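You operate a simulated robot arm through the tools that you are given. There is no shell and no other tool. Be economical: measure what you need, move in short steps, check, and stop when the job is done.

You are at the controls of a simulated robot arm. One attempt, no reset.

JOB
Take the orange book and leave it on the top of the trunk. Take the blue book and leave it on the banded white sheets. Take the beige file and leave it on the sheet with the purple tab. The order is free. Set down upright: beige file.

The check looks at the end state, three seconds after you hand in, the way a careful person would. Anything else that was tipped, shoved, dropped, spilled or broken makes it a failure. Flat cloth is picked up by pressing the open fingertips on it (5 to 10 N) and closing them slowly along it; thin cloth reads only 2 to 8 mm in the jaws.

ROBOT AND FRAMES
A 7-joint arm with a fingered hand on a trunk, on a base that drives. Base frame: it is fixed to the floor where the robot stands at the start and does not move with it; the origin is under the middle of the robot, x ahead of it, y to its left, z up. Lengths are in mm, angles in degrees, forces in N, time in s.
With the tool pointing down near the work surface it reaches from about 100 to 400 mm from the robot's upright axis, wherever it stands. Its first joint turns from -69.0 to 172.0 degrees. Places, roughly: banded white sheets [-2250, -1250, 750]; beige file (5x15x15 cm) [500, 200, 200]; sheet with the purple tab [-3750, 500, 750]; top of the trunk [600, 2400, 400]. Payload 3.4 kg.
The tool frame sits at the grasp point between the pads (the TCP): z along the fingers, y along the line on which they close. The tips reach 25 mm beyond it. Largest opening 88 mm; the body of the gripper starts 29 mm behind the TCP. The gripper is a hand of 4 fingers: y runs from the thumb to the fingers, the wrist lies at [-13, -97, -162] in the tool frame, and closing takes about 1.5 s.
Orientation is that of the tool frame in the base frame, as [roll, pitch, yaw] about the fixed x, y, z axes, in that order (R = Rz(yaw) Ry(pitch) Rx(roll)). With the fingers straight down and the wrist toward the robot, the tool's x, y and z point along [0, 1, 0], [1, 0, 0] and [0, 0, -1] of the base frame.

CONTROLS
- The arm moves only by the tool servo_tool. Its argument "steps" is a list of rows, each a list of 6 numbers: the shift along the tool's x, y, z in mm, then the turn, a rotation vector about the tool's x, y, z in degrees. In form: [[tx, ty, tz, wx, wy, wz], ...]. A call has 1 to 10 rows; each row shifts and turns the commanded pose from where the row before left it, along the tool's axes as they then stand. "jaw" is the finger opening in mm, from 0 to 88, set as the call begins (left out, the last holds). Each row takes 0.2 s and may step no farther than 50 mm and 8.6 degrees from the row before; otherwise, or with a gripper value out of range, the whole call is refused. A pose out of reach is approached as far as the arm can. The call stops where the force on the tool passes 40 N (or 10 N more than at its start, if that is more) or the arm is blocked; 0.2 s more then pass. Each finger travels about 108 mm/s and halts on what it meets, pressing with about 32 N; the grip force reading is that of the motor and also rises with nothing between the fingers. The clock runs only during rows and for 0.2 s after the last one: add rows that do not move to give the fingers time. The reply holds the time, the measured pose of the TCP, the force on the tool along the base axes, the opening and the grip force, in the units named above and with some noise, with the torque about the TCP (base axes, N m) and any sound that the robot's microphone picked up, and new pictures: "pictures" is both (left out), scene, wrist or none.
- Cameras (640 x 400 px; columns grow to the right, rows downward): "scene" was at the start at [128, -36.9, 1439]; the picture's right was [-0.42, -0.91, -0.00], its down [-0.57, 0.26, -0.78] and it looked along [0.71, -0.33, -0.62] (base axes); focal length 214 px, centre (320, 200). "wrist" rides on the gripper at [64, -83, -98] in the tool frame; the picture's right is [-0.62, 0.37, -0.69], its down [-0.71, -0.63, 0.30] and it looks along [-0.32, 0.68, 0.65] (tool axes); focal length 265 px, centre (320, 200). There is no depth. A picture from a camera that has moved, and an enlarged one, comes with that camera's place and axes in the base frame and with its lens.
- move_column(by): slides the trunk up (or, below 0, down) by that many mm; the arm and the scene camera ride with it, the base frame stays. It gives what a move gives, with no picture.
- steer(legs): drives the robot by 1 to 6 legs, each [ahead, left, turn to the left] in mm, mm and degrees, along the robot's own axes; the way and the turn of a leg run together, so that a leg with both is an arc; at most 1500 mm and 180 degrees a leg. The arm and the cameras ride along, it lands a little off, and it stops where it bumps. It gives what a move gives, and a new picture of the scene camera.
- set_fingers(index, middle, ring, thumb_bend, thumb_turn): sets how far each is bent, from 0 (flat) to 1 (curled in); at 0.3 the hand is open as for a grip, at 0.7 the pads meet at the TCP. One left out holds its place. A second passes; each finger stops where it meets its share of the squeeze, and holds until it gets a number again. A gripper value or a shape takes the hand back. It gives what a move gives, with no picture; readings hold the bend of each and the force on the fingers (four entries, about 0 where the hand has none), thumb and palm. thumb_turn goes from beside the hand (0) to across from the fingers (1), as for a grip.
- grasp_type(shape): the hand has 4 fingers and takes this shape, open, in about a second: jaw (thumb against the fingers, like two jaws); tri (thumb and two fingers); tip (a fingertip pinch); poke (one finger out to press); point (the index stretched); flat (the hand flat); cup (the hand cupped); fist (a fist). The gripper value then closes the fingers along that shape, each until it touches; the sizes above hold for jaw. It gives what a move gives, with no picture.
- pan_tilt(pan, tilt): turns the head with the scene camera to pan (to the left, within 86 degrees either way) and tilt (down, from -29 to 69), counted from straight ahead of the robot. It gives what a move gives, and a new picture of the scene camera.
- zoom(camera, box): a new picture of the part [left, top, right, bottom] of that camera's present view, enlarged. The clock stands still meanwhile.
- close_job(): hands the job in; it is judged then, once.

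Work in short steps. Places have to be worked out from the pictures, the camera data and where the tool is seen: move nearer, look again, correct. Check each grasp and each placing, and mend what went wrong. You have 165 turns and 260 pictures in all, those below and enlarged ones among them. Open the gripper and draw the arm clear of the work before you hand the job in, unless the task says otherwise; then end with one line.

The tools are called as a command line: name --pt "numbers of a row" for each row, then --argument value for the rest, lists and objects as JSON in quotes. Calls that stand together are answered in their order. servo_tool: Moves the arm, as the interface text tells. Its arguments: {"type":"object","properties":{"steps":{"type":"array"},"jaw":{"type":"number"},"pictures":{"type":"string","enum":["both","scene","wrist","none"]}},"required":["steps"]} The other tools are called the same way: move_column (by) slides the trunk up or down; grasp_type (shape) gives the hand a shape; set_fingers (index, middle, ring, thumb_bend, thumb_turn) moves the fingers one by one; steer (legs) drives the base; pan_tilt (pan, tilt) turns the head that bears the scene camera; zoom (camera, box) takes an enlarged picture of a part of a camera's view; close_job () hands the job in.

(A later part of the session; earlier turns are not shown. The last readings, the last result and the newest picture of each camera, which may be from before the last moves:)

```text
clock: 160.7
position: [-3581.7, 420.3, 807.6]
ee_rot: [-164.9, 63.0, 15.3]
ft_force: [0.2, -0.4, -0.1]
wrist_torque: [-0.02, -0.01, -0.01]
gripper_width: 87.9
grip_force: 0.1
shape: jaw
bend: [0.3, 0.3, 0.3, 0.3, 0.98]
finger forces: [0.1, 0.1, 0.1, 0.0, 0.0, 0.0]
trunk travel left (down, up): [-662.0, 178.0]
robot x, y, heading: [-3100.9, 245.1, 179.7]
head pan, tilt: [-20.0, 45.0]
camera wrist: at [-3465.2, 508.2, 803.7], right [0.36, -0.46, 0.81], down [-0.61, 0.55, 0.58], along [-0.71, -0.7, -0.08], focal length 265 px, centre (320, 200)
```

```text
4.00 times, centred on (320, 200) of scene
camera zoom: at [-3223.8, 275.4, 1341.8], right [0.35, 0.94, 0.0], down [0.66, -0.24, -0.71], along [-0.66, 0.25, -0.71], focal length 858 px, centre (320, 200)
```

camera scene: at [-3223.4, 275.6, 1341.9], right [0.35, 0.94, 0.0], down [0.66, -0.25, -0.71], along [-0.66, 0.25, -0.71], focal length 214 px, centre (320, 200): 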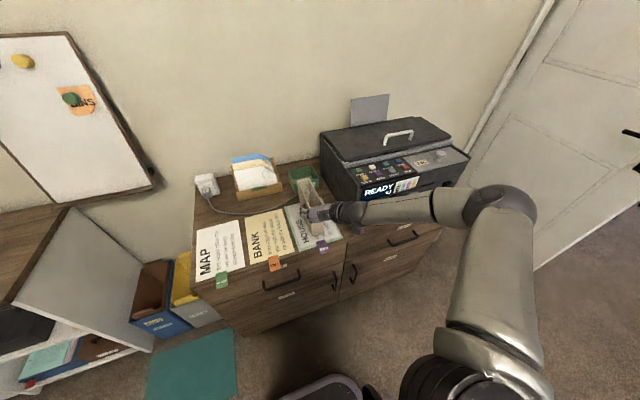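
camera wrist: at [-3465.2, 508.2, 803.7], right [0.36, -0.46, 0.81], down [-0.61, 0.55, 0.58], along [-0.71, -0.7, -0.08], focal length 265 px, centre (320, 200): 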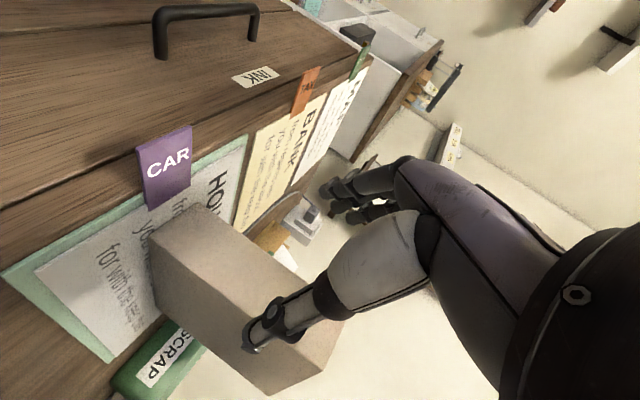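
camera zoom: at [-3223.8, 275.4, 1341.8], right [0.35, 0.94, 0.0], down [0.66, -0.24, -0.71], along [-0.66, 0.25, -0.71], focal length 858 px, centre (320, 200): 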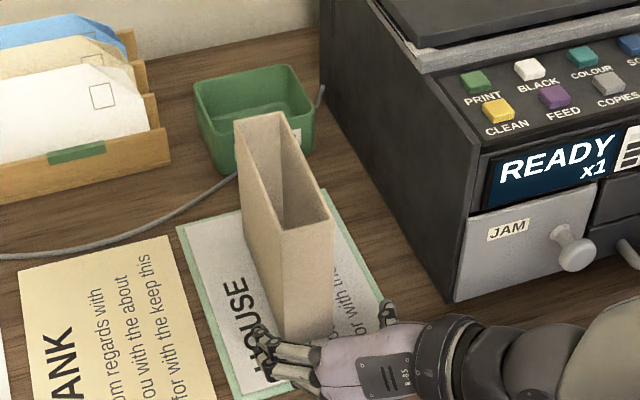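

File placed upright. I back away 900 and turn left to face the dresser for a look at the banded sheets.

steer --legs '[[-900, 0, 0], [0, 0, 90]]'

pan_tilt --pan 0 --tilt 25

zoom --camera "scene" --box '[160, 100, 480, 300]'

```text
clock: 169.3
position: [-2351.5, -244.5, 807.4]
ee_rot: [-164.9, 62.9, 107.2]
ft_force: [0.6, 0.9, 0.0]
wrist_torque: [0.0, -0.01, 0.01]
gripper_width: 87.8
grip_force: 0.0
shape: jaw
bend: [0.3, 0.3, 0.3, 0.3, 0.98]
finger forces: [0.0, 0.0, 0.0, 0.2, 0.0, 0.1]
trunk travel left (down, up): [-662.0, 178.0]
robot x, y, heading: [-2196.6, 243.8, -88.2]
head pan, tilt: [-20.0, 45.0]
camera scene: at [-2218.0, 116.7, 1341.8], right [-0.95, 0.31, 0.0], down [0.22, 0.67, -0.71], along [-0.22, -0.67, -0.71], focal length 214 px, centre (320, 200)
```

scene: 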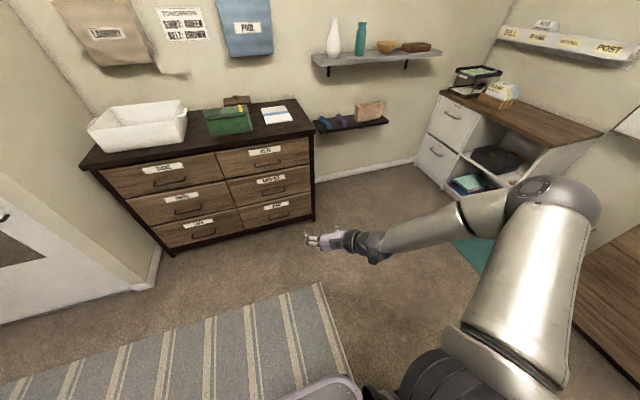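

```text
clock: 170.2
position: [-2351.1, -244.6, 808.1]
ee_rot: [-164.8, 63.0, 107.5]
ft_force: [-0.1, -0.5, -0.8]
wrist_torque: [-0.04, 0.0, 0.01]
gripper_width: 87.9
grip_force: 0.0
shape: jaw
bend: [0.3, 0.3, 0.3, 0.3, 0.98]
finger forces: [0.0, 0.0, 0.1, 0.0, 0.0, 0.1]
trunk travel left (down, up): [-662.0, 178.0]
robot x, y, heading: [-2195.4, 243.1, -88.3]
head pan, tilt: [0.0, 25.0]
camera scene: at [-2189.9, 101.8, 1372.3], right [-1.0, -0.03, 0.0], down [-0.01, 0.42, -0.91], along [0.03, -0.91, -0.42], focal length 214 px, centre (320, 200)
```

scene: 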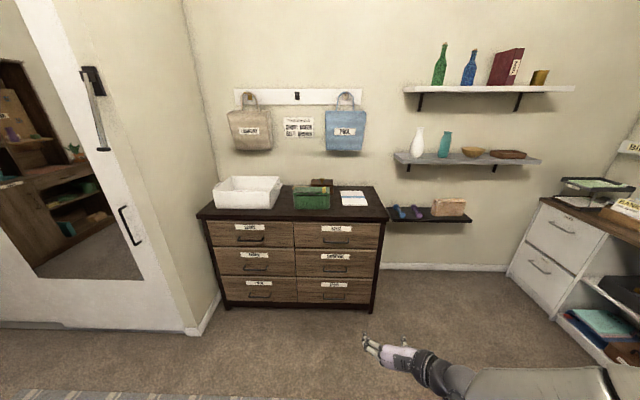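

```text
2.00 times, centred on (320, 200) of scene
camera zoom: at [-2189.9, 101.8, 1372.3], right [-1.0, -0.03, 0.0], down [-0.01, 0.42, -0.91], along [0.03, -0.91, -0.42], focal length 429 px, centre (320, 200)
```

zoom: 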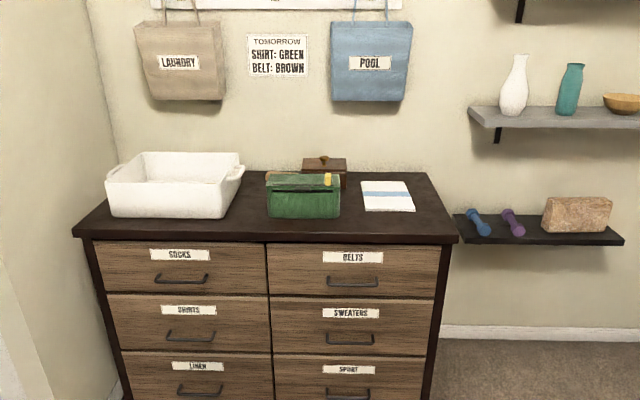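

The white stack with a blue band on the dresser is the target, ≈ (−2380, −1270). Now I fetch the blue book: turn to face the shelf, drive there, raise the column.

steer --legs '[[0, 0, 88.3], [1450, 0, 0], [0, -370, 0]]'

move_column --by 178

```text
clock: 183.0
position: [-264.3, -312.4, 806.9]
ee_rot: [-164.8, 63.0, -165.5]
ft_force: [-0.6, -1.3, 0.7]
wrist_torque: [0.02, 0.0, 0.05]
gripper_width: 87.9
grip_force: 0.0
shape: jaw
bend: [0.3, 0.3, 0.3, 0.3, 0.98]
finger forces: [0.0, 0.0, 0.0, 0.0, 0.0, 0.0]
trunk travel left (down, up): [-662.0, 178.0]
robot x, y, heading: [-745.7, -131.3, -1.1]
head pan, tilt: [0.0, 25.0]
camera scene: at [-603.3, -136.5, 1372.4], right [-0.02, -1.0, 0.0], down [-0.42, 0.01, -0.91], along [0.91, -0.02, -0.42], focal length 214 px, centre (320, 200)
```

scene: 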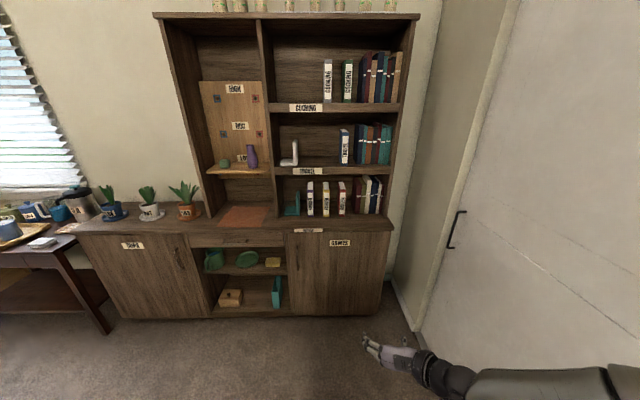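

```text
clock: 185.0
position: [-264.8, -313.3, 983.7]
ee_rot: [-164.9, 63.0, -165.7]
ft_force: [-0.3, 0.1, 0.0]
wrist_torque: [-0.02, -0.01, 0.02]
gripper_width: 87.7
grip_force: 0.2
shape: jaw
bend: [0.3, 0.3, 0.3, 0.3, 0.98]
finger forces: [0.0, 0.0, 0.0, 0.0, 0.0, 0.0]
trunk travel left (down, up): [-840.0, 0.0]
robot x, y, heading: [-743.1, -130.9, -1.1]
head pan, tilt: [0.0, 25.0]
```

I undo the small roll, raise the hand ~190 and level the tilt somewhat, in free space.

servo_tool --pt "0 0 0 0 0 7" --pt "-34.5 0 -2.3 0 -2.5 0" --pt "-34.5 0 -1 0 -2.5 0" --pt "-34.5 0 0 0 -2.5 0" --pt "-34.5 0 2 0 -2.5 0" --pt "-34 0 3 0 -2.5 0" --pt "-34 0 4 0 -2.5 0" --pt "0 0 0 0 0 0" --jaw 68 --pictures "none"

pan_tilt --pan -5 --tilt 25

zoom --camera "scene" --box '[240, 90, 440, 215]'

```text
clock: 186.8
position: [-187.6, -313.3, 1178.0]
ee_rot: [-177.5, 79.0, -179.8]
ft_force: [-0.4, 0.3, 0.8]
wrist_torque: [0.01, 0.0, 0.0]
gripper_width: 68.4
grip_force: 0.1
shape: jaw
bend: [0.27, 0.35, 0.32, 0.52, 0.99]
finger forces: [0.0, 0.0, 0.0, 0.0, 0.1, 0.1]
trunk travel left (down, up): [-840.0, 0.0]
robot x, y, heading: [-744.5, -133.6, -1.2]
head pan, tilt: [0.0, 25.0]
```

```text
clock: 187.5
position: [-188.2, -312.4, 1178.1]
ee_rot: [-177.2, 78.9, -179.4]
ft_force: [0.5, 0.3, -0.5]
wrist_torque: [0.01, -0.02, 0.02]
gripper_width: 68.6
grip_force: 0.1
shape: jaw
bend: [0.27, 0.35, 0.32, 0.52, 0.99]
finger forces: [0.1, 0.0, 0.0, 0.1, 0.0, 0.1]
trunk travel left (down, up): [-840.0, 0.0]
robot x, y, heading: [-747.9, -134.4, -1.3]
head pan, tilt: [-5.0, 25.0]
camera scene: at [-603.8, -143.7, 1550.4], right [-0.11, -0.99, 0.0], down [-0.42, 0.05, -0.91], along [0.9, -0.1, -0.42], focal length 214 px, centre (320, 200)
```

scene: 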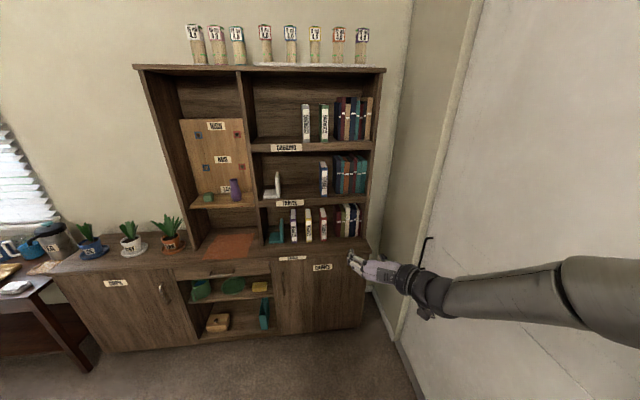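

```text
3.20 times, centred on (340, 152) of scene
camera zoom: at [-603.8, -143.7, 1550.4], right [-0.11, -0.99, 0.0], down [-0.42, 0.05, -0.91], along [0.9, -0.1, -0.42], focal length 686 px, centre (256, 352)
```

zoom: 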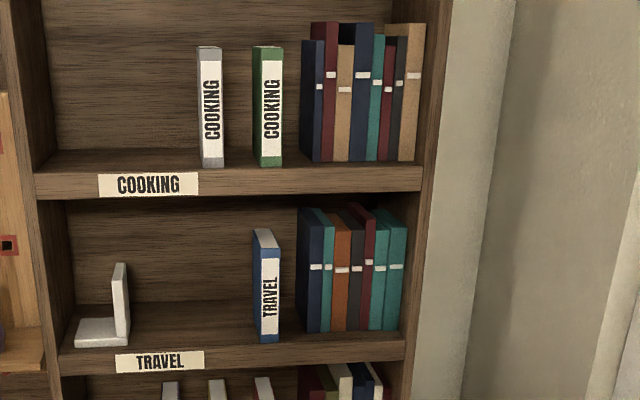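

The blue spine is at x≈480–500, y≈−272…−305. I straighten the heading, and drive so the fingertips stop ~60 mm before it.

steer --legs '[[0, 15, 1.2], [570, 0, 0]]'

zoom --camera "wrist" --box '[0, 0, 640, 400]'

zoom --camera "scene" --box '[280, 140, 480, 265]'

```text
clock: 191.1
position: [389.7, -281.3, 1177.3]
ee_rot: [-177.3, 79.1, -178.1]
ft_force: [-0.4, 0.1, -0.3]
wrist_torque: [0.04, -0.01, 0.01]
gripper_width: 68.2
grip_force: 0.1
shape: jaw
bend: [0.27, 0.35, 0.32, 0.52, 0.99]
finger forces: [0.1, 0.0, 0.0, 0.0, 0.1, 0.0]
trunk travel left (down, up): [-840.0, 0.0]
robot x, y, heading: [-171.7, -115.1, 0.6]
head pan, tilt: [-5.0, 25.0]
camera scene: at [-31.6, -123.2, 1550.4], right [-0.08, -1.0, 0.0], down [-0.42, 0.03, -0.91], along [0.9, -0.07, -0.42], focal length 214 px, centre (320, 200)
```

scene: 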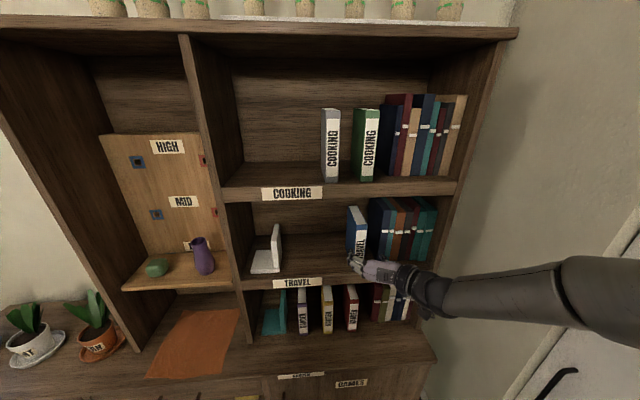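

```text
1.00 times, centred on (320, 200) of wrist (not enlarged: the box is as wide or as high as the picture)
camera zoom: at [280.2, -363.4, 1135.2], right [-0.56, 0.38, 0.74], down [0.43, -0.63, 0.65], along [0.71, 0.68, 0.19], focal length 265 px, centre (320, 200)
```

zoom: 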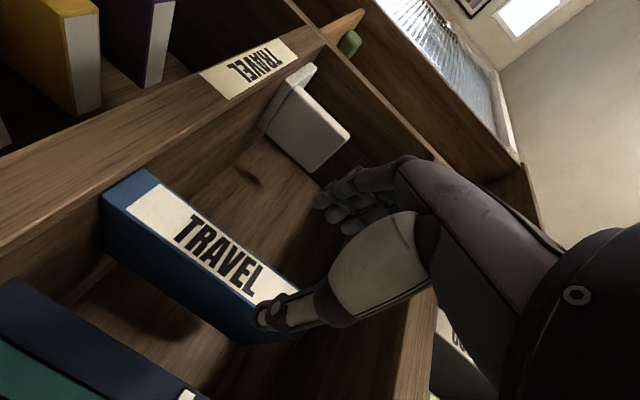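

```text
3.20 times, centred on (380, 202) of scene
camera zoom: at [-31.6, -123.2, 1550.4], right [-0.08, -1.0, 0.0], down [-0.42, 0.03, -0.91], along [0.9, -0.07, -0.42], focal length 686 px, centre (128, 192)
```

zoom: 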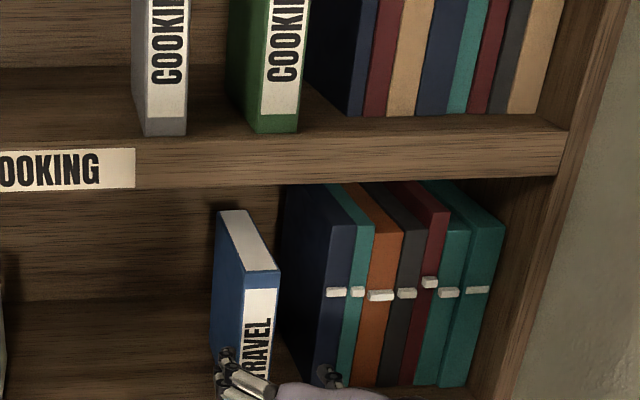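

Blue spine: x≈490, y≈−257…−296; navy starts at −355. I lower 15, shift 3 left, and advance 75 by driving.

move_column --by -15

steer --legs '[[78, 3, 0]]'

zoom --camera "wrist" --box '[0, 0, 640, 400]'

zoom --camera "scene" --box '[300, 160, 500, 285]'

```text
clock: 191.7
position: [388.9, -280.9, 1163.7]
ee_rot: [-177.3, 79.0, -178.2]
ft_force: [0.3, 0.1, 0.9]
wrist_torque: [-0.05, 0.03, -0.01]
gripper_width: 68.1
grip_force: 0.0
shape: jaw
bend: [0.27, 0.35, 0.32, 0.52, 0.99]
finger forces: [0.1, 0.0, 0.0, 0.0, 0.0, 0.1]
trunk travel left (down, up): [-825.0, 15.0]
robot x, y, heading: [-173.7, -116.3, 0.5]
head pan, tilt: [-5.0, 25.0]
```

```text
clock: 192.8
position: [467.6, -276.7, 1163.8]
ee_rot: [-177.9, 78.9, -178.6]
ft_force: [-0.2, 0.1, -0.2]
wrist_torque: [-0.04, 0.02, -0.02]
gripper_width: 68.2
grip_force: 0.0
shape: jaw
bend: [0.27, 0.35, 0.32, 0.52, 0.99]
finger forces: [0.0, 0.0, 0.1, 0.0, 0.0, 0.0]
trunk travel left (down, up): [-825.0, 15.0]
robot x, y, heading: [-96.3, -111.2, 0.2]
head pan, tilt: [-5.0, 25.0]
camera scene: at [47.0, -119.4, 1535.3], right [-0.08, -1.0, 0.0], down [-0.42, 0.03, -0.91], along [0.9, -0.07, -0.42], focal length 214 px, centre (320, 200)
```

scene: 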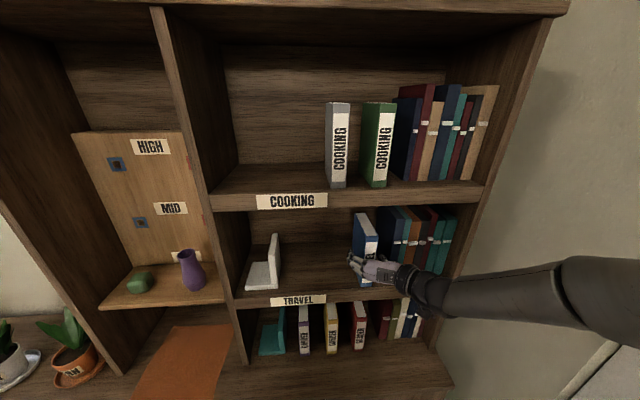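

```text
1.00 times, centred on (320, 200) of wrist (not enlarged: the box is as wide or as high as the picture)
camera zoom: at [358.8, -359.6, 1120.0], right [-0.56, 0.38, 0.74], down [0.43, -0.63, 0.65], along [0.71, 0.68, 0.19], focal length 265 px, centre (320, 200)
```

zoom: 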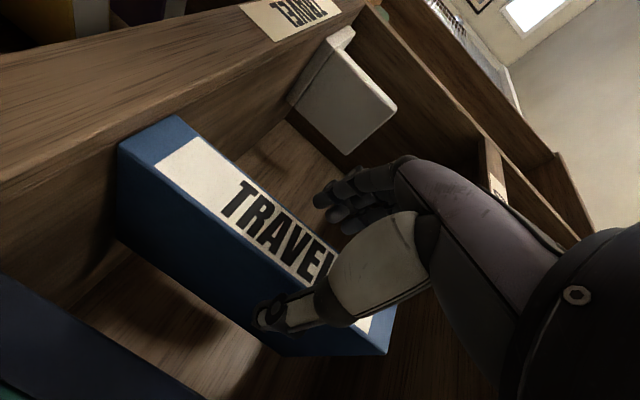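

```text
3.20 times, centred on (400, 222) of scene
camera zoom: at [47.0, -119.4, 1535.3], right [-0.08, -1.0, 0.0], down [-0.42, 0.03, -0.91], along [0.9, -0.07, -0.42], focal length 686 px, centre (64, 128)
```

zoom: 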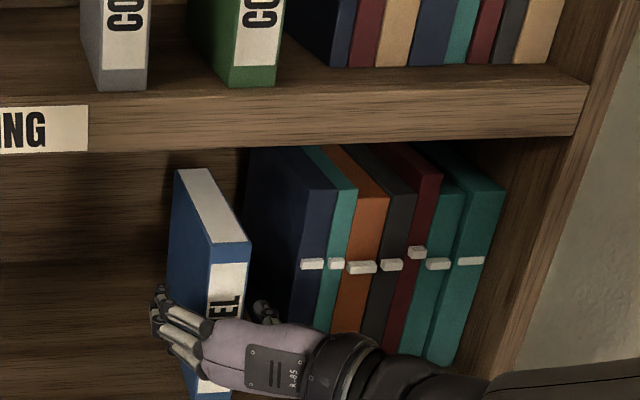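

Straddling well. Advance 50 mm more by driving.

steer --legs '[[50, 0, 0]]'

zoom --camera "wrist" --box '[0, 0, 640, 400]'

```text
clock: 193.7
position: [516.1, -275.4, 1163.5]
ee_rot: [-177.6, 79.1, -178.3]
ft_force: [-1.0, -0.6, -0.5]
wrist_torque: [0.0, 0.04, 0.01]
gripper_width: 68.2
grip_force: 0.1
shape: jaw
bend: [0.27, 0.35, 0.32, 0.52, 0.99]
finger forces: [0.0, 0.0, 0.0, 0.0, 0.0, 0.0]
trunk travel left (down, up): [-825.0, 15.0]
robot x, y, heading: [-48.0, -114.9, 0.4]
head pan, tilt: [-5.0, 25.0]
camera scene: at [95.1, -118.6, 1535.5], right [-0.08, -1.0, 0.0], down [-0.42, 0.03, -0.91], along [0.9, -0.07, -0.42], focal length 214 px, centre (320, 200)
```

scene: 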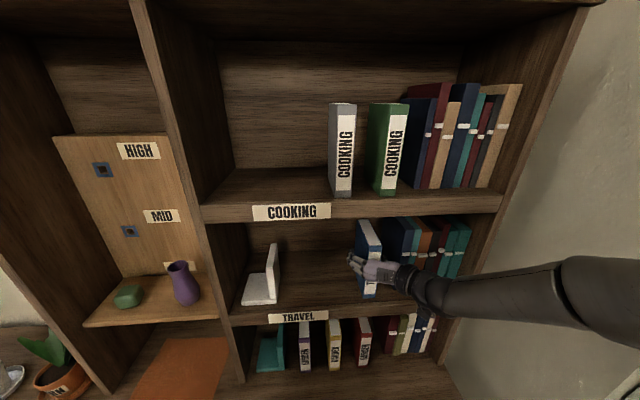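

```text
1.00 times, centred on (320, 200) of wrist (not enlarged: the box is as wide or as high as the picture)
camera zoom: at [407.7, -358.1, 1120.5], right [-0.56, 0.38, 0.74], down [0.43, -0.63, 0.65], along [0.71, 0.68, 0.19], focal length 265 px, centre (320, 200)
```

zoom: 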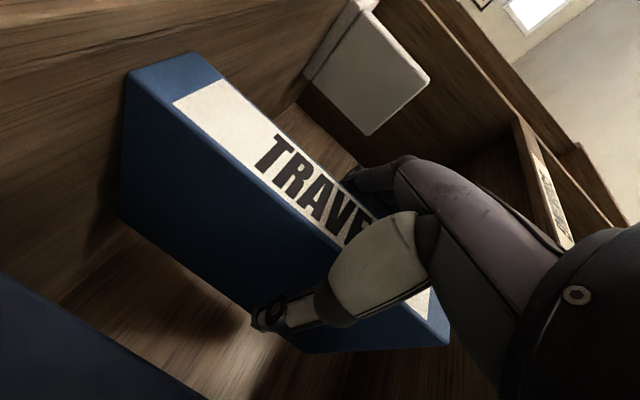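

I go 8 mm deeper and close.

servo_tool --pt "0 0 8 0 0 0" --pictures "none"

servo_tool --pt "0 0 0 0 0 0" --pt "0 0 0 0 0 0" --pt "0 0 0 0 0 0" --pt "0 0 0 0 0 0" --pt "0 0 0 0 0 0" --pt "0 0 0 0 0 0" --pt "0 0 0 0 0 0" --jaw 0 --pictures "wrist"

```text
clock: 194.1
position: [523.0, -275.5, 1162.8]
ee_rot: [-176.6, 79.0, -177.1]
ft_force: [-0.7, 0.3, -0.3]
wrist_torque: [-0.03, 0.01, 0.02]
gripper_width: 68.3
grip_force: 0.0
shape: jaw
bend: [0.27, 0.35, 0.32, 0.52, 0.99]
finger forces: [0.0, 0.1, 0.1, 0.1, 0.0, 0.1]
trunk travel left (down, up): [-825.0, 15.0]
robot x, y, heading: [-49.9, -109.5, 0.5]
head pan, tilt: [-5.0, 25.0]
```

```text
clock: 195.7
position: [524.5, -275.8, 1161.2]
ee_rot: [-177.5, 79.0, -178.0]
ft_force: [1.6, -0.3, 0.0]
wrist_torque: [-0.09, 0.03, 0.03]
gripper_width: 28.5
grip_force: 32.3
shape: jaw
bend: [0.74, 0.57, 0.55, 0.73, 1.0]
finger forces: [16.1, 8.9, 4.0, 0.0, 29.5, 0.0]
trunk travel left (down, up): [-825.0, 15.0]
robot x, y, heading: [-47.8, -112.0, 0.4]
head pan, tilt: [-5.0, 25.0]
camera wrist: at [416.2, -358.6, 1118.7], right [-0.56, 0.38, 0.74], down [0.43, -0.63, 0.65], along [0.71, 0.68, 0.19], focal length 265 px, centre (320, 200)
```

wrist: 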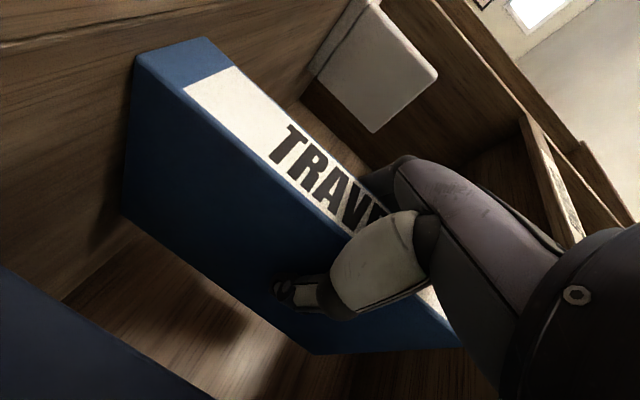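

Gripped. Lift 15 by column and 12 by servo.

move_column --by 15

servo_tool --pt "-6 0 -1.2 0 0 0" --pt "-6 0 -1.2 0 0 0" --pt "0 0 0 0 0 0"

```text
clock: 196.3
position: [524.2, -275.9, 1174.6]
ee_rot: [-177.6, 78.8, -178.1]
ft_force: [-0.2, -0.5, -3.7]
wrist_torque: [-0.02, 0.08, -0.01]
gripper_width: 28.2
grip_force: 31.7
shape: jaw
bend: [0.74, 0.58, 0.6, 0.73, 0.98]
finger forces: [19.0, 7.3, 3.6, 0.0, 30.7, 0.0]
trunk travel left (down, up): [-840.0, 0.0]
robot x, y, heading: [-46.4, -112.8, 0.2]
head pan, tilt: [-5.0, 25.0]
```

```text
clock: 197.1
position: [525.5, -275.4, 1187.9]
ee_rot: [-177.0, 79.0, -177.5]
ft_force: [0.3, -0.1, -3.7]
wrist_torque: [0.0, 0.05, 0.0]
gripper_width: 27.8
grip_force: 31.8
shape: jaw
bend: [0.74, 0.58, 0.6, 0.73, 0.98]
finger forces: [19.1, 7.3, 3.7, 0.0, 30.6, 0.0]
trunk travel left (down, up): [-840.0, 0.0]
robot x, y, heading: [-47.4, -108.9, 0.2]
head pan, tilt: [-5.0, 25.0]
camera scene: at [96.6, -119.2, 1550.3], right [-0.08, -1.0, 0.0], down [-0.42, 0.03, -0.91], along [0.9, -0.07, -0.42], focal length 214 px, centre (320, 200)
camera wrist: at [416.5, -359.5, 1145.1], right [-0.56, 0.38, 0.74], down [0.43, -0.63, 0.65], along [0.71, 0.68, 0.19], focal length 265 px, centre (320, 200)
```

scene: 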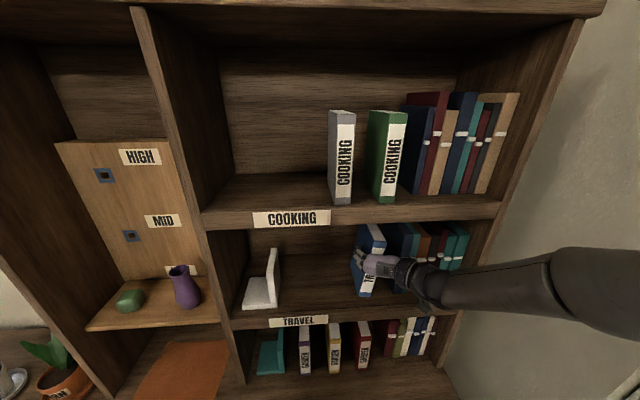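
wrist: 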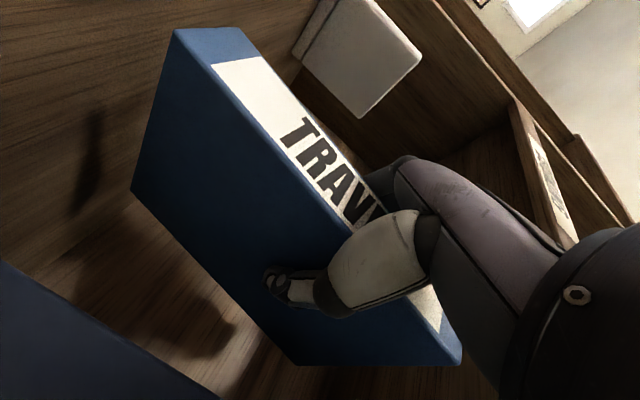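

Lifted clear. I reverse straight out.

steer --legs '[[-600, 0, 0]]'

zoom --camera "wrist" --box '[0, 0, 640, 400]'

```text
clock: 200.6
position: [-95.4, -288.7, 1188.5]
ee_rot: [-177.2, 79.1, -179.3]
ft_force: [0.5, -0.2, -2.7]
wrist_torque: [-0.03, 0.08, 0.0]
gripper_width: 28.2
grip_force: 31.8
shape: jaw
bend: [0.74, 0.58, 0.6, 0.73, 0.98]
finger forces: [19.1, 7.3, 3.7, 0.0, 30.6, 0.0]
trunk travel left (down, up): [-840.0, 0.0]
robot x, y, heading: [-662.2, -105.1, -0.9]
head pan, tilt: [-5.0, 25.0]
camera scene: at [-519.8, -120.4, 1550.3], right [-0.1, -0.99, 0.0], down [-0.42, 0.04, -0.91], along [0.9, -0.09, -0.42], focal length 214 px, centre (320, 200)
```

scene: 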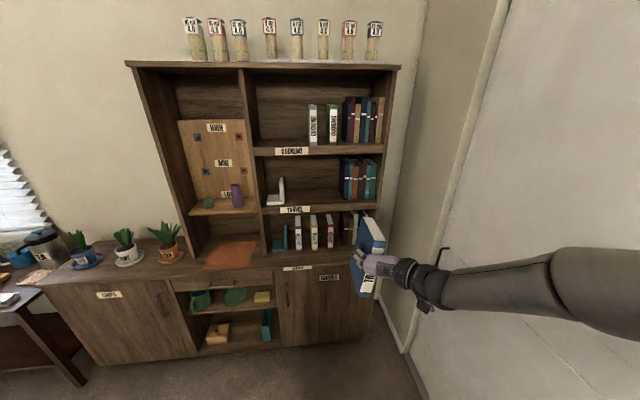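

```text
1.00 times, centred on (320, 200) of wrist (not enlarged: the box is as wide or as high as the picture)
camera zoom: at [-206.0, -368.7, 1145.1], right [-0.55, 0.39, 0.74], down [0.41, -0.64, 0.65], along [0.73, 0.66, 0.19], focal length 265 px, centre (320, 200)
```

zoom: 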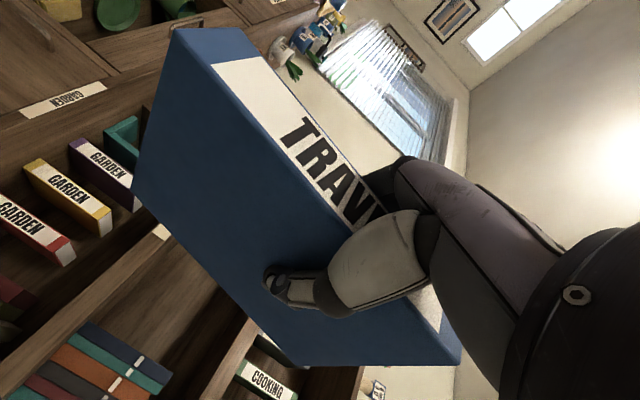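

Blue is held, rolled ~14° and level in pitch. I counter-roll it now, move left away from the wall, and turn around.

servo_tool --pt "0 0 0 0 0 -7" --pt "0 0 0 0 0 -7" --pt "0 0 0 0 0 0" --pictures "none"

steer --legs '[[0, 300, 0], [0, 0, 180], [1300, 0, 0]]'

```text
clock: 201.4
position: [-96.3, -287.5, 1187.2]
ee_rot: [-127.7, 71.8, -128.3]
ft_force: [-0.5, -0.3, -3.4]
wrist_torque: [0.02, 0.06, 0.02]
gripper_width: 28.1
grip_force: 32.3
shape: jaw
bend: [0.74, 0.58, 0.61, 0.73, 0.97]
finger forces: [19.8, 7.4, 3.7, 0.0, 30.8, 0.0]
trunk travel left (down, up): [-840.0, 0.0]
robot x, y, heading: [-663.3, -111.1, -1.0]
head pan, tilt: [-5.0, 25.0]
```

```text
clock: 217.1
position: [-2562.5, 436.6, 1187.2]
ee_rot: [-127.9, 71.8, 50.0]
ft_force: [0.2, -0.6, -4.4]
wrist_torque: [0.01, -0.1, 0.01]
gripper_width: 27.8
grip_force: 32.3
shape: jaw
bend: [0.74, 0.59, 0.63, 0.73, 0.96]
finger forces: [19.8, 6.8, 3.6, 0.0, 30.2, 0.0]
trunk travel left (down, up): [-840.0, 0.0]
robot x, y, heading: [-1997.4, 244.5, 177.5]
head pan, tilt: [-5.0, 25.0]
camera scene: at [-2143.4, 257.1, 1550.3], right [0.13, 0.99, 0.0], down [0.42, -0.05, -0.91], along [-0.9, 0.12, -0.42], focal length 214 px, centre (320, 200)
```

scene: 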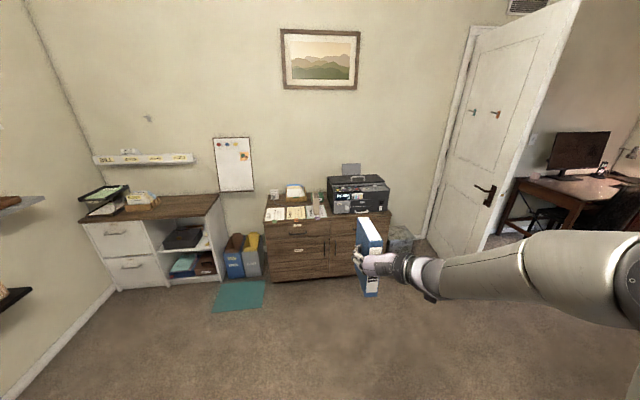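

Turn to face the dresser from x≈−2200.

steer --legs '[[200, 0, 0], [0, 0, 92.5], [350, 0, 0]]'

pan_tilt --pan -10 --tilt 35

zoom --camera "scene" --box '[200, 80, 440, 230]'

```text
clock: 224.6
position: [-2330.2, -680.0, 1188.2]
ee_rot: [-127.7, 71.8, 145.3]
ft_force: [-0.4, -0.4, -3.6]
wrist_torque: [0.09, -0.04, -0.02]
gripper_width: 27.7
grip_force: 31.8
shape: jaw
bend: [0.74, 0.59, 0.63, 0.73, 0.96]
finger forces: [19.9, 6.8, 3.3, 0.0, 30.3, 0.1]
trunk travel left (down, up): [-840.0, 0.0]
robot x, y, heading: [-2187.7, -106.9, -87.5]
head pan, tilt: [-5.0, 25.0]
camera scene: at [-2188.3, -248.3, 1550.3], right [-1.0, 0.04, 0.0], down [0.02, 0.42, -0.91], along [-0.04, -0.91, -0.42], focal length 214 px, centre (320, 200)
```

scene: 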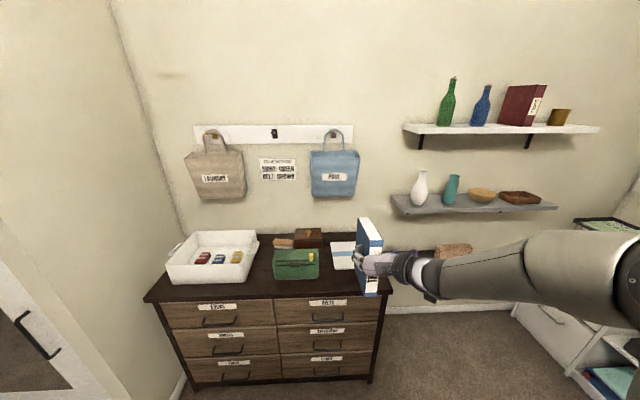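

```text
clock: 225.3
position: [-2331.3, -680.7, 1187.8]
ee_rot: [-128.0, 71.8, 144.9]
ft_force: [-0.1, 0.3, -3.6]
wrist_torque: [0.08, -0.02, -0.02]
gripper_width: 27.3
grip_force: 31.8
shape: jaw
bend: [0.74, 0.59, 0.63, 0.73, 0.96]
finger forces: [19.9, 6.9, 3.4, 0.0, 30.2, 0.0]
trunk travel left (down, up): [-840.0, 0.0]
robot x, y, heading: [-2186.3, -105.3, -87.2]
head pan, tilt: [-10.0, 35.0]
camera scene: at [-2195.8, -244.0, 1534.5], right [-0.99, 0.13, 0.0], down [0.07, 0.57, -0.82], along [-0.11, -0.81, -0.57], focal length 214 px, centre (320, 200)
```

scene: 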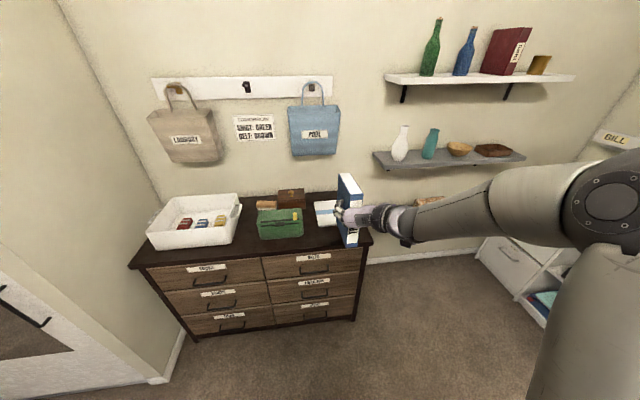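

```text
2.67 times, centred on (320, 155) of scene
camera zoom: at [-2195.8, -244.0, 1534.5], right [-0.99, 0.13, 0.0], down [0.07, 0.57, -0.82], along [-0.11, -0.81, -0.57], focal length 572 px, centre (320, 320)
```

zoom: 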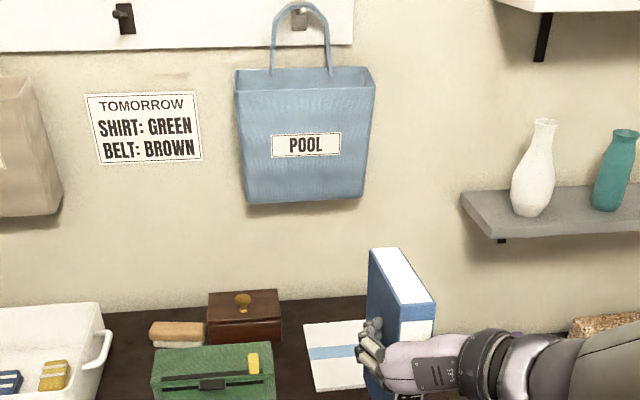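

Sheets: about x −2441…−2290, y −1055…−1265, z≈800. I correct heading and approach most of the way.

steer --legs '[[0, -8, -2.6], [340, 0, 0]]'

pan_tilt --pan -15 --tilt 45

zoom --camera "scene" --box '[200, 100, 440, 250]'

zoom --camera "wrist" --box '[0, 0, 640, 400]'

```text
clock: 227.9
position: [-2368.9, -1008.7, 1188.5]
ee_rot: [-127.6, 71.8, 142.2]
ft_force: [0.2, -0.5, -3.4]
wrist_torque: [0.08, 0.01, 0.0]
gripper_width: 28.0
grip_force: 32.3
shape: jaw
bend: [0.74, 0.59, 0.63, 0.73, 0.96]
finger forces: [19.9, 6.7, 3.4, 0.0, 30.2, 0.1]
trunk travel left (down, up): [-840.0, 0.0]
robot x, y, heading: [-2194.8, -439.9, -90.4]
head pan, tilt: [-10.0, 35.0]
camera scene: at [-2211.7, -579.0, 1534.5], right [-0.98, 0.18, 0.0], down [0.1, 0.56, -0.82], along [-0.15, -0.81, -0.57], focal length 214 px, centre (320, 200)
```

scene: 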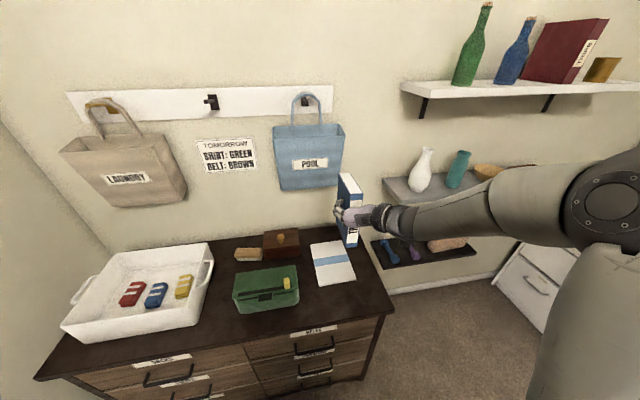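

```text
clock: 228.6
position: [-2368.5, -1009.0, 1187.9]
ee_rot: [-127.5, 71.8, 142.4]
ft_force: [-0.1, 0.5, -4.2]
wrist_torque: [0.12, -0.03, 0.0]
gripper_width: 27.6
grip_force: 32.4
shape: jaw
bend: [0.74, 0.59, 0.63, 0.73, 0.96]
finger forces: [20.0, 6.8, 3.4, 0.0, 30.3, 0.1]
trunk travel left (down, up): [-840.0, 0.0]
robot x, y, heading: [-2193.4, -440.2, -90.7]
head pan, tilt: [-15.0, 45.0]
camera scene: at [-2217.4, -571.2, 1519.7], right [-0.96, 0.26, 0.0], down [0.19, 0.68, -0.71], along [-0.19, -0.68, -0.71], focal length 214 px, centre (320, 200)
```

scene: 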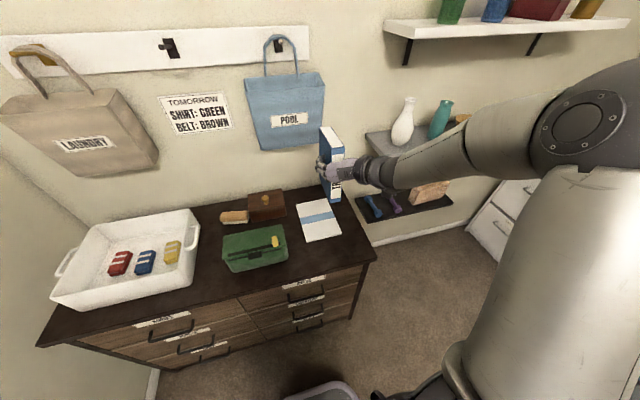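

```text
2.67 times, centred on (320, 175) of scene
camera zoom: at [-2217.4, -571.2, 1519.7], right [-0.96, 0.26, 0.0], down [0.19, 0.68, -0.71], along [-0.19, -0.68, -0.71], focal length 572 px, centre (320, 267)
```

zoom: 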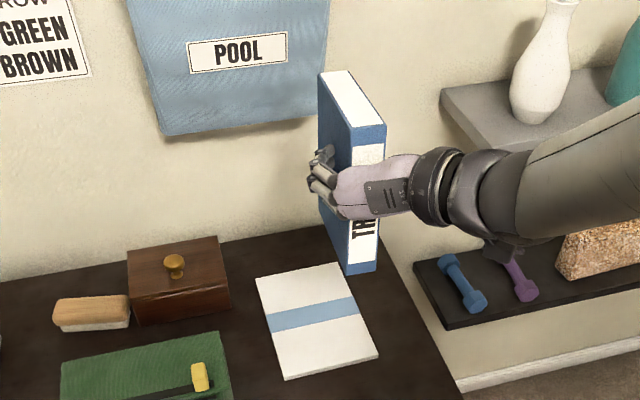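

```text
1.00 times, centred on (320, 200) of wrist (not enlarged: the box is as wide or as high as the picture)
camera zoom: at [-2461.9, -902.3, 1166.7], right [0.53, 0.57, 0.63], down [-0.44, -0.45, 0.78], along [0.73, -0.69, 0.01], focal length 265 px, centre (320, 200)
```

zoom: 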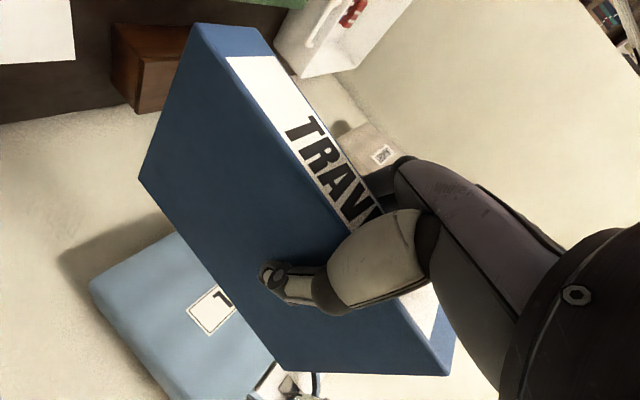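

Sheets confirmed: x −2296…−2446, y −1056…−1267, z≈800; the book hangs level. I drive 124 further and lower the column.

steer --legs '[[124, 0, 0.5]]'

move_column --by -230

servo_tool --pt "0 0 0 0 0 0"

zoom --camera "scene" --box '[200, 100, 440, 250]'

```text
clock: 229.9
position: [-2363.5, -1135.6, 1188.3]
ee_rot: [-127.7, 71.8, 142.8]
ft_force: [0.2, 0.4, -3.7]
wrist_torque: [0.08, 0.02, 0.0]
gripper_width: 27.5
grip_force: 32.2
shape: jaw
bend: [0.74, 0.59, 0.63, 0.73, 0.96]
finger forces: [19.9, 6.8, 3.3, 0.0, 30.2, 0.0]
trunk travel left (down, up): [-840.0, 0.0]
robot x, y, heading: [-2200.1, -567.0, -89.6]
head pan, tilt: [-15.0, 45.0]
camera scene: at [-2216.3, -696.5, 1519.8], right [-0.97, 0.26, 0.0], down [0.18, 0.68, -0.71], along [-0.18, -0.68, -0.71], focal length 214 px, centre (320, 200)
```

scene: 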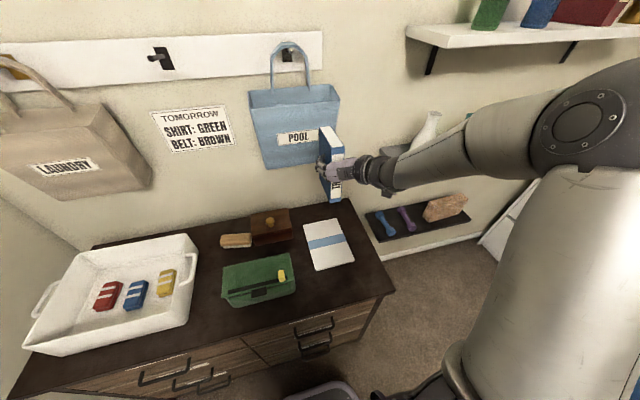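

```text
clock: 232.3
position: [-2362.4, -1136.8, 958.7]
ee_rot: [-127.7, 71.8, 142.8]
ft_force: [0.1, 0.3, -3.8]
wrist_torque: [0.08, 0.02, 0.04]
gripper_width: 27.5
grip_force: 32.1
shape: jaw
bend: [0.74, 0.59, 0.63, 0.73, 0.96]
finger forces: [19.9, 6.8, 3.2, 0.0, 30.1, 0.0]
trunk travel left (down, up): [-610.0, 230.0]
robot x, y, heading: [-2195.2, -568.9, -89.9]
head pan, tilt: [-15.0, 45.0]
```

```text
clock: 232.7
position: [-2363.8, -1136.1, 957.9]
ee_rot: [-127.7, 71.7, 142.9]
ft_force: [0.2, 0.4, -3.6]
wrist_torque: [0.04, 0.0, 0.03]
gripper_width: 27.2
grip_force: 31.8
shape: jaw
bend: [0.74, 0.59, 0.63, 0.73, 0.96]
finger forces: [19.9, 6.8, 3.4, 0.0, 30.2, 0.0]
trunk travel left (down, up): [-610.0, 230.0]
robot x, y, heading: [-2196.8, -567.3, -90.1]
head pan, tilt: [-15.0, 45.0]
camera scene: at [-2216.3, -697.2, 1289.7], right [-0.97, 0.26, 0.0], down [0.18, 0.68, -0.71], along [-0.18, -0.68, -0.71], focal length 214 px, centre (320, 200)
camera wrist: at [-2457.4, -1030.7, 936.9], right [0.52, 0.57, 0.63], down [-0.44, -0.45, 0.78], along [0.73, -0.68, 0.01], focal length 265 px, centre (320, 200)
```

scene: 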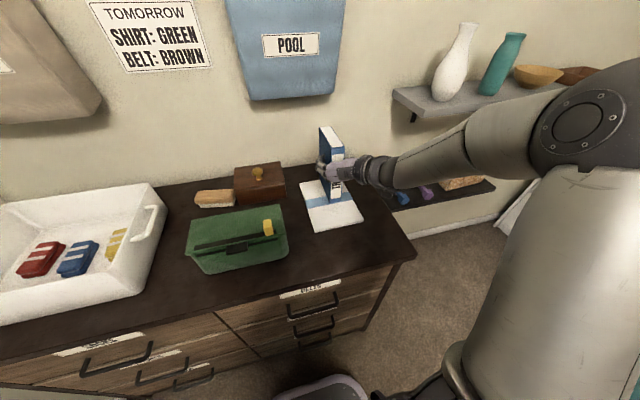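
wrist: 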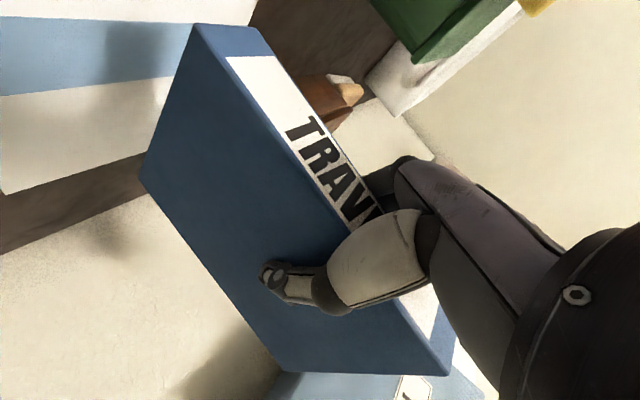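

```text
2.67 times, centred on (320, 175) of scene
camera zoom: at [-2216.3, -697.2, 1289.7], right [-0.97, 0.26, 0.0], down [0.18, 0.68, -0.71], along [-0.18, -0.68, -0.71], focal length 572 px, centre (320, 267)
```

zoom: 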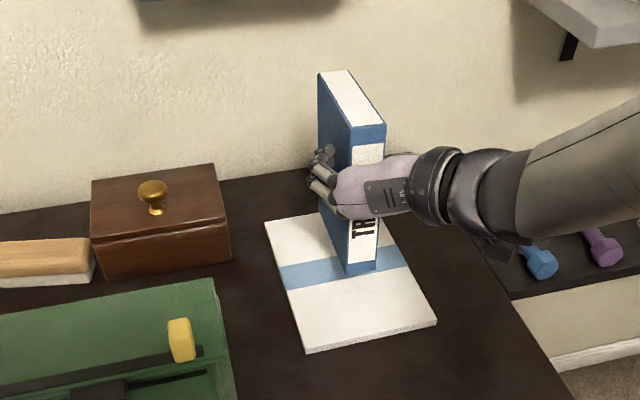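

Position is right over the stack, ~50 mm above. Lower 40 by column, then servo to contact.

move_column --by -40

servo_tool --pt "2.9 0.7 0.6 0 0 0" --pt "0 0 0 0 0 0" --pictures "none"

servo_tool --pt "1.9 0.5 0.4 0 0 0" --pt "0 0 0 0 0 0" --pictures "none"

zoom --camera "scene" --box '[240, 120, 400, 220]'

```text
clock: 233.6
position: [-2362.7, -1136.3, 918.2]
ee_rot: [-127.8, 71.8, 142.6]
ft_force: [0.3, 0.3, -2.9]
wrist_torque: [0.02, 0.0, 0.01]
gripper_width: 27.5
grip_force: 32.2
shape: jaw
bend: [0.74, 0.59, 0.63, 0.73, 0.96]
finger forces: [19.6, 7.1, 3.6, 0.0, 30.3, 0.0]
trunk travel left (down, up): [-570.0, 270.0]
robot x, y, heading: [-2198.1, -567.1, -90.0]
head pan, tilt: [-15.0, 45.0]
```

```text
clock: 234.2
position: [-2363.1, -1136.0, 916.1]
ee_rot: [-127.6, 71.8, 142.9]
ft_force: [-0.3, 1.0, -1.0]
wrist_torque: [-0.08, 0.02, 0.0]
gripper_width: 27.8
grip_force: 32.7
shape: jaw
bend: [0.74, 0.59, 0.63, 0.73, 0.96]
finger forces: [19.2, 7.4, 4.3, 0.0, 30.8, 0.1]
trunk travel left (down, up): [-570.0, 270.0]
robot x, y, heading: [-2197.1, -567.4, -89.7]
head pan, tilt: [-15.0, 45.0]
```

```text
clock: 234.8
position: [-2363.8, -1136.7, 914.9]
ee_rot: [-127.6, 72.0, 143.0]
ft_force: [-0.3, -0.3, 2.4]
wrist_torque: [-0.11, 0.02, 0.01]
gripper_width: 27.8
grip_force: 32.0
shape: jaw
bend: [0.74, 0.59, 0.63, 0.73, 0.96]
finger forces: [19.2, 7.6, 4.7, 0.0, 30.7, 0.0]
trunk travel left (down, up): [-570.0, 270.0]
robot x, y, heading: [-2193.5, -564.8, -89.6]
head pan, tilt: [-15.0, 45.0]
```

```text
4.00 times, centred on (320, 170) of scene
camera zoom: at [-2215.9, -695.9, 1249.9], right [-0.97, 0.26, 0.0], down [0.18, 0.68, -0.71], along [-0.18, -0.68, -0.71], focal length 858 px, centre (320, 320)
```

zoom: 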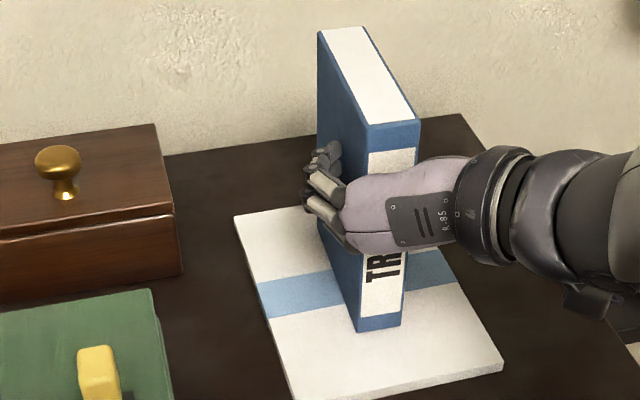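

Contact made and the book looks upright. One more mm, then open gently.

servo_tool --pt "1 0.2 0.2 0 0 0" --pt "0 0 0 0 0 0" --pictures "none"

servo_tool --pt "0 0 0 0 0 0" --pt "0 0 0 0 0 0" --jaw 42 --pictures "wrist"

zoom --camera "scene" --box '[240, 120, 400, 220]'

```text
clock: 235.3
position: [-2364.3, -1136.5, 913.7]
ee_rot: [-127.4, 71.9, 143.0]
ft_force: [-0.3, -0.9, 6.5]
wrist_torque: [-0.17, 0.03, -0.01]
gripper_width: 27.4
grip_force: 32.2
shape: jaw
bend: [0.74, 0.59, 0.63, 0.73, 0.96]
finger forces: [18.9, 7.7, 5.0, 0.0, 31.5, 0.0]
trunk travel left (down, up): [-570.0, 270.0]
robot x, y, heading: [-2196.8, -564.4, -89.7]
head pan, tilt: [-15.0, 45.0]
```

```text
clock: 235.9
position: [-2363.6, -1135.6, 911.8]
ee_rot: [-127.9, 71.8, 142.6]
ft_force: [0.0, 0.2, -0.1]
wrist_torque: [-0.02, -0.02, 0.0]
gripper_width: 42.2
grip_force: 0.0
shape: jaw
bend: [0.74, 0.46, 0.42, 0.7, 1.0]
finger forces: [0.0, 0.0, 0.0, 0.1, 0.2, 0.0]
trunk travel left (down, up): [-570.0, 270.0]
robot x, y, heading: [-2194.3, -567.2, -90.0]
head pan, tilt: [-15.0, 45.0]
camera wrist: at [-2457.4, -1030.1, 890.9], right [0.52, 0.57, 0.63], down [-0.44, -0.46, 0.78], along [0.73, -0.68, 0.01], focal length 265 px, centre (320, 200)
```

wrist: 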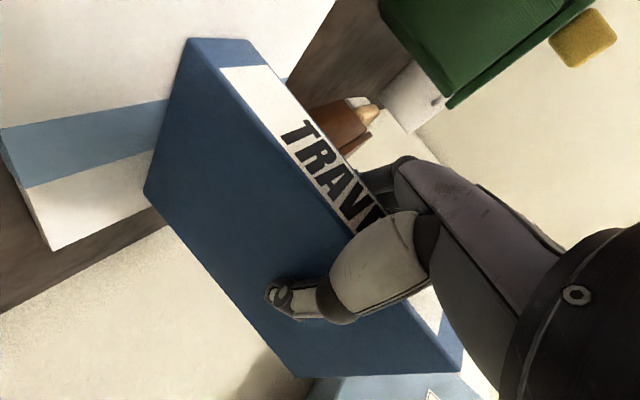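

```text
4.00 times, centred on (320, 170) of scene
camera zoom: at [-2216.2, -696.4, 1249.7], right [-0.97, 0.26, 0.0], down [0.18, 0.68, -0.71], along [-0.18, -0.68, -0.71], focal length 858 px, centre (320, 320)
```

zoom: 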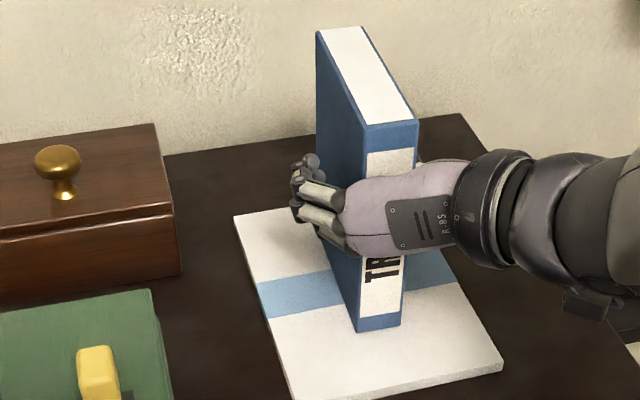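

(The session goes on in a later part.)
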